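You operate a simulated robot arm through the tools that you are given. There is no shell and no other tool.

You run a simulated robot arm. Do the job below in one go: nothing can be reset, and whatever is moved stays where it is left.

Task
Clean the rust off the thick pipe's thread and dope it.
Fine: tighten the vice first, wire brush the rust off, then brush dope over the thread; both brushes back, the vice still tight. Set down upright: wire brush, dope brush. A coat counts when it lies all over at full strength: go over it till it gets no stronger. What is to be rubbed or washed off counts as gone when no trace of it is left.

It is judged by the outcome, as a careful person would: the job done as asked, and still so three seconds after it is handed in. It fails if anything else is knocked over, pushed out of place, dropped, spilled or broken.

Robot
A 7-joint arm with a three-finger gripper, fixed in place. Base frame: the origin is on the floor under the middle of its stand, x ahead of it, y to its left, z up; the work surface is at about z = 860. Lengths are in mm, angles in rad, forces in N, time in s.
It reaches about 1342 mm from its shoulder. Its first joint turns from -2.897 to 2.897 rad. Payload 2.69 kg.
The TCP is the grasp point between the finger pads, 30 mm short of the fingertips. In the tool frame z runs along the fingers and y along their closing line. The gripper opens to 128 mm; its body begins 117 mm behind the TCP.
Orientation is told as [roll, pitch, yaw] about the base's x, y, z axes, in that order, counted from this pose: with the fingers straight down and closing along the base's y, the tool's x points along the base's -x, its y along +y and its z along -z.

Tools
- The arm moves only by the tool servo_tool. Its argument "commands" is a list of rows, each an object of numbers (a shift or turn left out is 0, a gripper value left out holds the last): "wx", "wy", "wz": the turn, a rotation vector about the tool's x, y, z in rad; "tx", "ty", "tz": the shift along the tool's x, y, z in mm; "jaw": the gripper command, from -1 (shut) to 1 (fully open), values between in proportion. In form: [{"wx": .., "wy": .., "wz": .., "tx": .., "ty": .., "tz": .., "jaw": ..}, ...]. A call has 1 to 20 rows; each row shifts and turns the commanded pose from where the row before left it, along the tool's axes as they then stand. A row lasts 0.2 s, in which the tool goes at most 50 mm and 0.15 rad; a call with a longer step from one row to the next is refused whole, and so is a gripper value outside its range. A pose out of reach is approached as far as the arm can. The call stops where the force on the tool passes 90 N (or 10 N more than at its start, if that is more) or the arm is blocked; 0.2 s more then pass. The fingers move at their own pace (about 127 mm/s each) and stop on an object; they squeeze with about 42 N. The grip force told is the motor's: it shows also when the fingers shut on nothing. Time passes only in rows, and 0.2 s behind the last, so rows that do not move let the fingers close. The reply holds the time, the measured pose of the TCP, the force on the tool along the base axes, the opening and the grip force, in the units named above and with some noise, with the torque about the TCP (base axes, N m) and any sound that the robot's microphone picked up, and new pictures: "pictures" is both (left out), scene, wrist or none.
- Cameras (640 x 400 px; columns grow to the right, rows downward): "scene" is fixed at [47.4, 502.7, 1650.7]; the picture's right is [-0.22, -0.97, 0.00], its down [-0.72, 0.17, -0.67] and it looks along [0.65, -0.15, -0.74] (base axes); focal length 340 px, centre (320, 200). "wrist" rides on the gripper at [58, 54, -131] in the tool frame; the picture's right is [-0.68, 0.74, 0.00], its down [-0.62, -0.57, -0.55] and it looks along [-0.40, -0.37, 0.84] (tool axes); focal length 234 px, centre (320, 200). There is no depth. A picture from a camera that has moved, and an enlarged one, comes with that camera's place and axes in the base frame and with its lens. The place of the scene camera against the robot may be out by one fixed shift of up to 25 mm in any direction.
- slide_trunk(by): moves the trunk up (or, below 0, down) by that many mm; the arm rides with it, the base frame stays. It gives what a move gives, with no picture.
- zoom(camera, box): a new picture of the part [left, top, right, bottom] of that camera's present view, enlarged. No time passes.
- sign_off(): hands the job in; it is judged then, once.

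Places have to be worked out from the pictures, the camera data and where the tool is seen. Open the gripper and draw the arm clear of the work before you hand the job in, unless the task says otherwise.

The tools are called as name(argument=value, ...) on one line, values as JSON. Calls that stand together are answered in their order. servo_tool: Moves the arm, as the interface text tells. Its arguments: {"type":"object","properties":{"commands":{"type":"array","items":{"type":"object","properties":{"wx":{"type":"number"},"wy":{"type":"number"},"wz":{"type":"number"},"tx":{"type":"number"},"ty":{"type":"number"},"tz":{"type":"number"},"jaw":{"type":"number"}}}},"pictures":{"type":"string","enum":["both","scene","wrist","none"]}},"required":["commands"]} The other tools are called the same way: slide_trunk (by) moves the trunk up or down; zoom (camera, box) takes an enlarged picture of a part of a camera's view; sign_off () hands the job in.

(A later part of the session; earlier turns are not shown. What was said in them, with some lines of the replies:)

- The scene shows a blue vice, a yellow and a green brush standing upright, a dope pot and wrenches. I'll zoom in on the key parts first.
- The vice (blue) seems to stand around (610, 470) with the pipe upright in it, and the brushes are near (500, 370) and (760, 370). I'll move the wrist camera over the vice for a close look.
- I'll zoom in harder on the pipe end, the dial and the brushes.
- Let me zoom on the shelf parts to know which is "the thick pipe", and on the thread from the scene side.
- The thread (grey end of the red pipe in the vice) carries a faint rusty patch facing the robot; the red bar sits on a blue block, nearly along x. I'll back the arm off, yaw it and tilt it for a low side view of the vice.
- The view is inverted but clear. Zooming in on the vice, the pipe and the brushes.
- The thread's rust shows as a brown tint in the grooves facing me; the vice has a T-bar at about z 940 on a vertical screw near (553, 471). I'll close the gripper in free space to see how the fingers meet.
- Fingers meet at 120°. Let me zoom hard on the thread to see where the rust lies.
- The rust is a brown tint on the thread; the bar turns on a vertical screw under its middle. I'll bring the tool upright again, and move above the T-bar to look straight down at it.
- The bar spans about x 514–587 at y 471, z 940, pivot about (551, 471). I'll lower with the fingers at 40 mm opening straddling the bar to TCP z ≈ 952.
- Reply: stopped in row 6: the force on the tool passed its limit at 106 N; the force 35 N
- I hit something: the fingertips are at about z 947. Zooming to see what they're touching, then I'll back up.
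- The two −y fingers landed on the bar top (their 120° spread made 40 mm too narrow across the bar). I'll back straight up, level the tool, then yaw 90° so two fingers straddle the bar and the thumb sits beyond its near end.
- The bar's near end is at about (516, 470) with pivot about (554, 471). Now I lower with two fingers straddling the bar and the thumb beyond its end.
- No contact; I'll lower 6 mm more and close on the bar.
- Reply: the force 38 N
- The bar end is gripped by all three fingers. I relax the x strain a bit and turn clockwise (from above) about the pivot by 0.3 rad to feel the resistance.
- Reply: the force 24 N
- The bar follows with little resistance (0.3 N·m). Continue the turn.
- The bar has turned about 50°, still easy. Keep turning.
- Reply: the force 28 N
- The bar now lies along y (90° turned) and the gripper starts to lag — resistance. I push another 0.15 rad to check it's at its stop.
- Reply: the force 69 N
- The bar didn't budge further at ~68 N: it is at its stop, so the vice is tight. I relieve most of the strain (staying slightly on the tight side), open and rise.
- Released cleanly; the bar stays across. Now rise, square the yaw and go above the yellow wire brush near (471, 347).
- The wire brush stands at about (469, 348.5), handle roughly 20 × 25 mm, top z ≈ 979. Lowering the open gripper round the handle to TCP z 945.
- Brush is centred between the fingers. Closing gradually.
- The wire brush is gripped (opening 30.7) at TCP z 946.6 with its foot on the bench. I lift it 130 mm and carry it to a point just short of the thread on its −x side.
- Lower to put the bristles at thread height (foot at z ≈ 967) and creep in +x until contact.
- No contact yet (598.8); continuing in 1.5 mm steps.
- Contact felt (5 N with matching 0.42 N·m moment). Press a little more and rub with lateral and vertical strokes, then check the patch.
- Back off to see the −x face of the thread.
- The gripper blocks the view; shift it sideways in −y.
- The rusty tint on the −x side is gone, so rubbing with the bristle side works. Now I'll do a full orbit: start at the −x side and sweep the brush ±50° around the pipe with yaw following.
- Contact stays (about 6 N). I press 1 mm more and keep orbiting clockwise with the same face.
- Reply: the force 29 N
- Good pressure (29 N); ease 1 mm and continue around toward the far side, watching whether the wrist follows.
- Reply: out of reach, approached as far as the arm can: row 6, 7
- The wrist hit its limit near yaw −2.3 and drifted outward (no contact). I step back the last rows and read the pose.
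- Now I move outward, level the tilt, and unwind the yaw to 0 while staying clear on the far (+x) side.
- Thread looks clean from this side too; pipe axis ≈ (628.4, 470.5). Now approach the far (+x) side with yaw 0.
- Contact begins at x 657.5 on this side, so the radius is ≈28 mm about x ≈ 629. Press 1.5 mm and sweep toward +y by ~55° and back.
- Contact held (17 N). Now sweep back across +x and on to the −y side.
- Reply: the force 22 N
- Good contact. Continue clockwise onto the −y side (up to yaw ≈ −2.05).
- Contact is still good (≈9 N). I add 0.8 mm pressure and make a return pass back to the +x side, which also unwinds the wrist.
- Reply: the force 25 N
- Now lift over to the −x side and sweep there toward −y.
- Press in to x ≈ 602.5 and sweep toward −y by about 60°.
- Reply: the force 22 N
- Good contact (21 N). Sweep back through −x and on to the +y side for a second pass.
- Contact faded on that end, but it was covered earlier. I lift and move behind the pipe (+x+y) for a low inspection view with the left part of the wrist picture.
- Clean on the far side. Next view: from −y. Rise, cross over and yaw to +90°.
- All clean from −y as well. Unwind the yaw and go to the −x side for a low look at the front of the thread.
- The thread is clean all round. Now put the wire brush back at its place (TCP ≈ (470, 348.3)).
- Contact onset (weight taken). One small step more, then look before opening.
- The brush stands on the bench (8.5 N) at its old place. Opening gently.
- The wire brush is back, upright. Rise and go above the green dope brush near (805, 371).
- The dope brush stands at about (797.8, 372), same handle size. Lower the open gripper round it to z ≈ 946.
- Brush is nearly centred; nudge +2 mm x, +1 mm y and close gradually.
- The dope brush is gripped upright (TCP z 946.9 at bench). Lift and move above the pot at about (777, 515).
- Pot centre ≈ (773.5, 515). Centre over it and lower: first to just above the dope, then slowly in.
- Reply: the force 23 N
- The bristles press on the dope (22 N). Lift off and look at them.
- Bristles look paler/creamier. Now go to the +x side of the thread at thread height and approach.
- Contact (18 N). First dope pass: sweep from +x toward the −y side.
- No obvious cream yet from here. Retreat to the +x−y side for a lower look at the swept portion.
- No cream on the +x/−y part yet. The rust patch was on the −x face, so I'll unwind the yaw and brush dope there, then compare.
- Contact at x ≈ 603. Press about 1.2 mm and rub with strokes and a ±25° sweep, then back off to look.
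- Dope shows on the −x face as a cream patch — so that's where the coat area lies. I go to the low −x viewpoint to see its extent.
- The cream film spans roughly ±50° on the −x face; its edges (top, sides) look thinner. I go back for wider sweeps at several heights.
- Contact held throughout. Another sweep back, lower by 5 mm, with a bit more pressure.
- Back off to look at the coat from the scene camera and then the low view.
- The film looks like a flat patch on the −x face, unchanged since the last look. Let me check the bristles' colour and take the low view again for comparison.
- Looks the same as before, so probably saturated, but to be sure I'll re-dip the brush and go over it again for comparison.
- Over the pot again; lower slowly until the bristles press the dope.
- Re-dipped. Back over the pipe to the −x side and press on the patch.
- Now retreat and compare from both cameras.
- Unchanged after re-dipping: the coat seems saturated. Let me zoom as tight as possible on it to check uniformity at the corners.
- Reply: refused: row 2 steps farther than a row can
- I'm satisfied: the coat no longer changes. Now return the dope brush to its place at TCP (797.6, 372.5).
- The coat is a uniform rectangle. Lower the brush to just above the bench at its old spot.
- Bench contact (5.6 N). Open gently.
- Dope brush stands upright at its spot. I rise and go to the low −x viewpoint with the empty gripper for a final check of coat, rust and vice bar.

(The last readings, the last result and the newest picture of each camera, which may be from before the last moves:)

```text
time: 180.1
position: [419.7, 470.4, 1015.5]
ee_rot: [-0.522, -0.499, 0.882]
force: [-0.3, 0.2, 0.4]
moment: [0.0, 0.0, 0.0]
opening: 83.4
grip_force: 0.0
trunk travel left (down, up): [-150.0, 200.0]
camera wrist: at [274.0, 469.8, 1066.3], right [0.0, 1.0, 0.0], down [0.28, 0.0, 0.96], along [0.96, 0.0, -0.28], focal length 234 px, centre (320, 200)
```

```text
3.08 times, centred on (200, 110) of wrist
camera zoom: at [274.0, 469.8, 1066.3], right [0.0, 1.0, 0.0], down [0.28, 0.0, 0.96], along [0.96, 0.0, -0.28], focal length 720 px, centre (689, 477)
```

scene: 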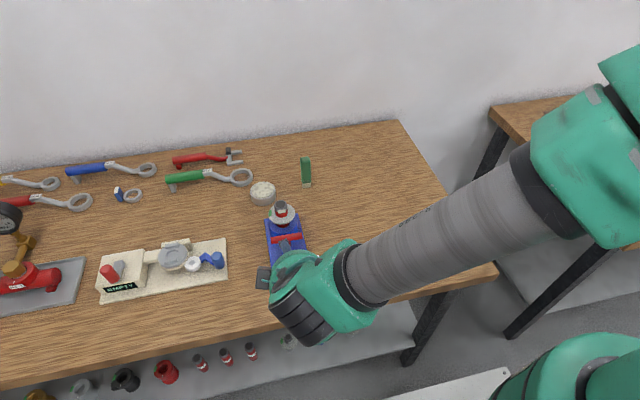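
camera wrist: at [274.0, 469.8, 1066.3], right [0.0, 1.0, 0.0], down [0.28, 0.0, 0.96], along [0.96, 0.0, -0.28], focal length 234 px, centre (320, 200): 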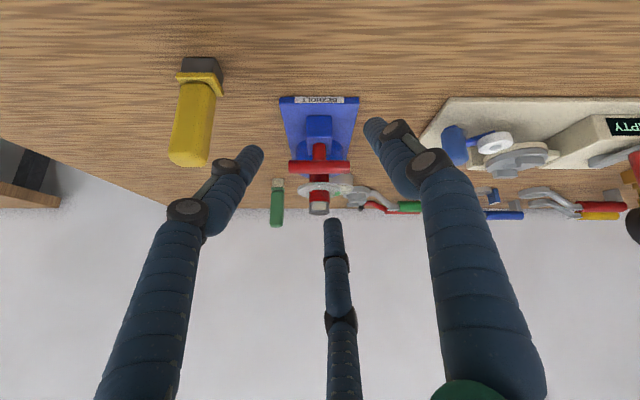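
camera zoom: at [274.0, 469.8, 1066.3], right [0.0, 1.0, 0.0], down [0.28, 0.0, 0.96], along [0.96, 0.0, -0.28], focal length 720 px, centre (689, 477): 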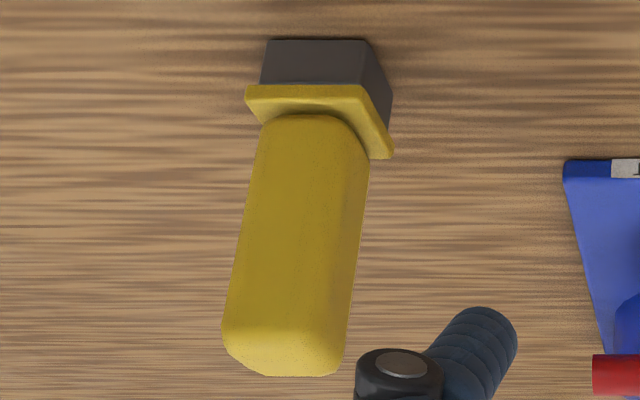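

Straight-on, the coat is an even cream over the whole patch, the vice bar is still across (tight), and both brushes stand upright. I untilt, rise, open fully and draw the arm clear to near its start pose.

servo_tool(commands=[{"wx": -0.0952, "wy": 0.1036}, {"wx": -0.0952, "wy": 0.1036}, {"wx": -0.0952, "wy": 0.1036}, {"wx": -0.0952, "wy": 0.1036}, {"wx": -0.0952, "wy": 0.1036}, {"tz": -45}, {"tz": -45}, {"tz": -45}, {"tz": -45}, {"wz": 0.1494}, {"wz": 0.1494}, {"wz": 0.1494}, {"wz": 0.1494}, {"wz": 0.1494}, {"ty": -45, "jaw": 1}, {"ty": -45}, {"ty": -45}, {"ty": -45}, {"ty": -45}, {}])

zoom(camera="scene", box=[225, 140, 375, 290])

zoom(camera="scene", box=[268, 195, 297, 220])

```text
time: 184.3
position: [419.0, 246.2, 1196.5]
ee_rot: [0.0, 0.0, 0.002]
force: [0.5, -1.2, -0.1]
moment: [0.07, 0.03, -0.06]
opening: 128.1
grip_force: 0.1
trunk travel left (down, up): [-150.0, 200.0]
camera wrist: at [360.1, 299.0, 1329.2], right [0.68, 0.74, 0.0], down [0.62, -0.57, 0.55], along [0.4, -0.37, -0.84], focal length 234 px, centre (320, 200)
```

scene: 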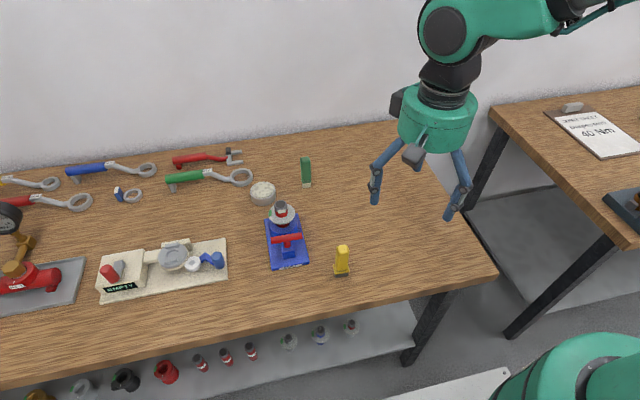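
wrist: 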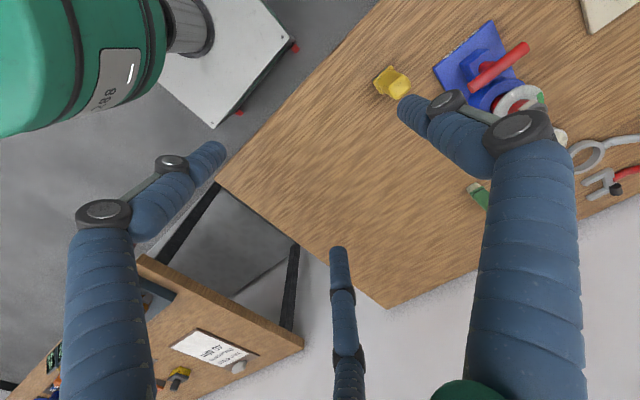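

```text
2.67 times, centred on (300, 215) of scene
camera zoom: at [47.4, 502.7, 1650.7], right [-0.22, -0.97, 0.0], down [-0.72, 0.17, -0.67], along [0.65, -0.15, -0.74], focal length 906 px, centre (373, 160)
```

zoom: 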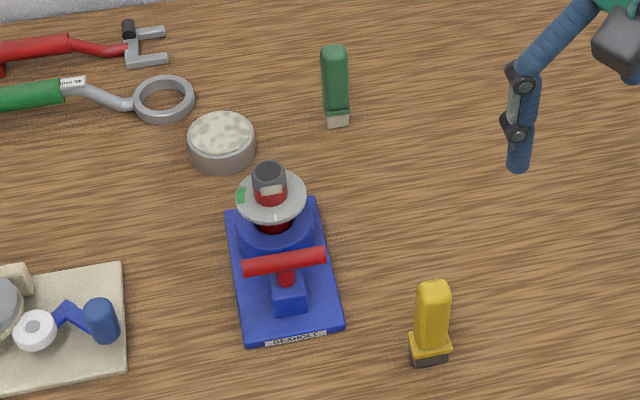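

```text
16.00 times, centred on (282, 208) of scene
camera zoom: at [47.4, 502.7, 1650.7], right [-0.22, -0.97, 0.0], down [-0.72, 0.17, -0.67], along [0.65, -0.15, -0.74], focal length 5436 px, centre (920, 80)
```

zoom: 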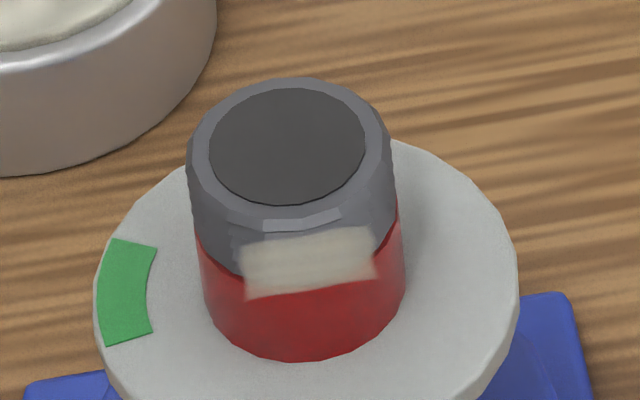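

Everything is in place: the vice bar is hard over at its stop, the thread is cleaned and evenly doped, both brushes are upright at their spots, and the gripper is open and clear. I'm handing the job in.

sign_off()

```text
The job is handed in.
```

I tightened the vice, wire-brushed the rust off the thread and brushed dope over it, then handed the job in. I don't have the verdict yet.

- **Vice:** I turned the bar a quarter turn clockwise until it stopped dead, and it would not move further at about 68 N. It was still in that position at the final check. I took clockwise as tightening, since nothing on the vice marks the direction.
- **Rust:** I brushed all the way round the thread. Views from every side then showed bare grey metal with no brown left. The only rust I saw at the start was on the side facing the robot.
- **Dope:** The dope took only on a patch facing the robot, the same side as the rust. I also ran the loaded brush over the far side and the robot's right side, and nothing stuck there. On the patch I made further passes, re-dipped the brush and went over it again. It looked no different, so I judged it full strength.
- **Brushes:** Both are upright within a few millimetres of where they started.

Early on the fingers landed on top of the vice bar and stopped at 106 N. I backed off, and nothing looked moved or damaged afterwards. At hand-in the gripper was open and clear of the work.
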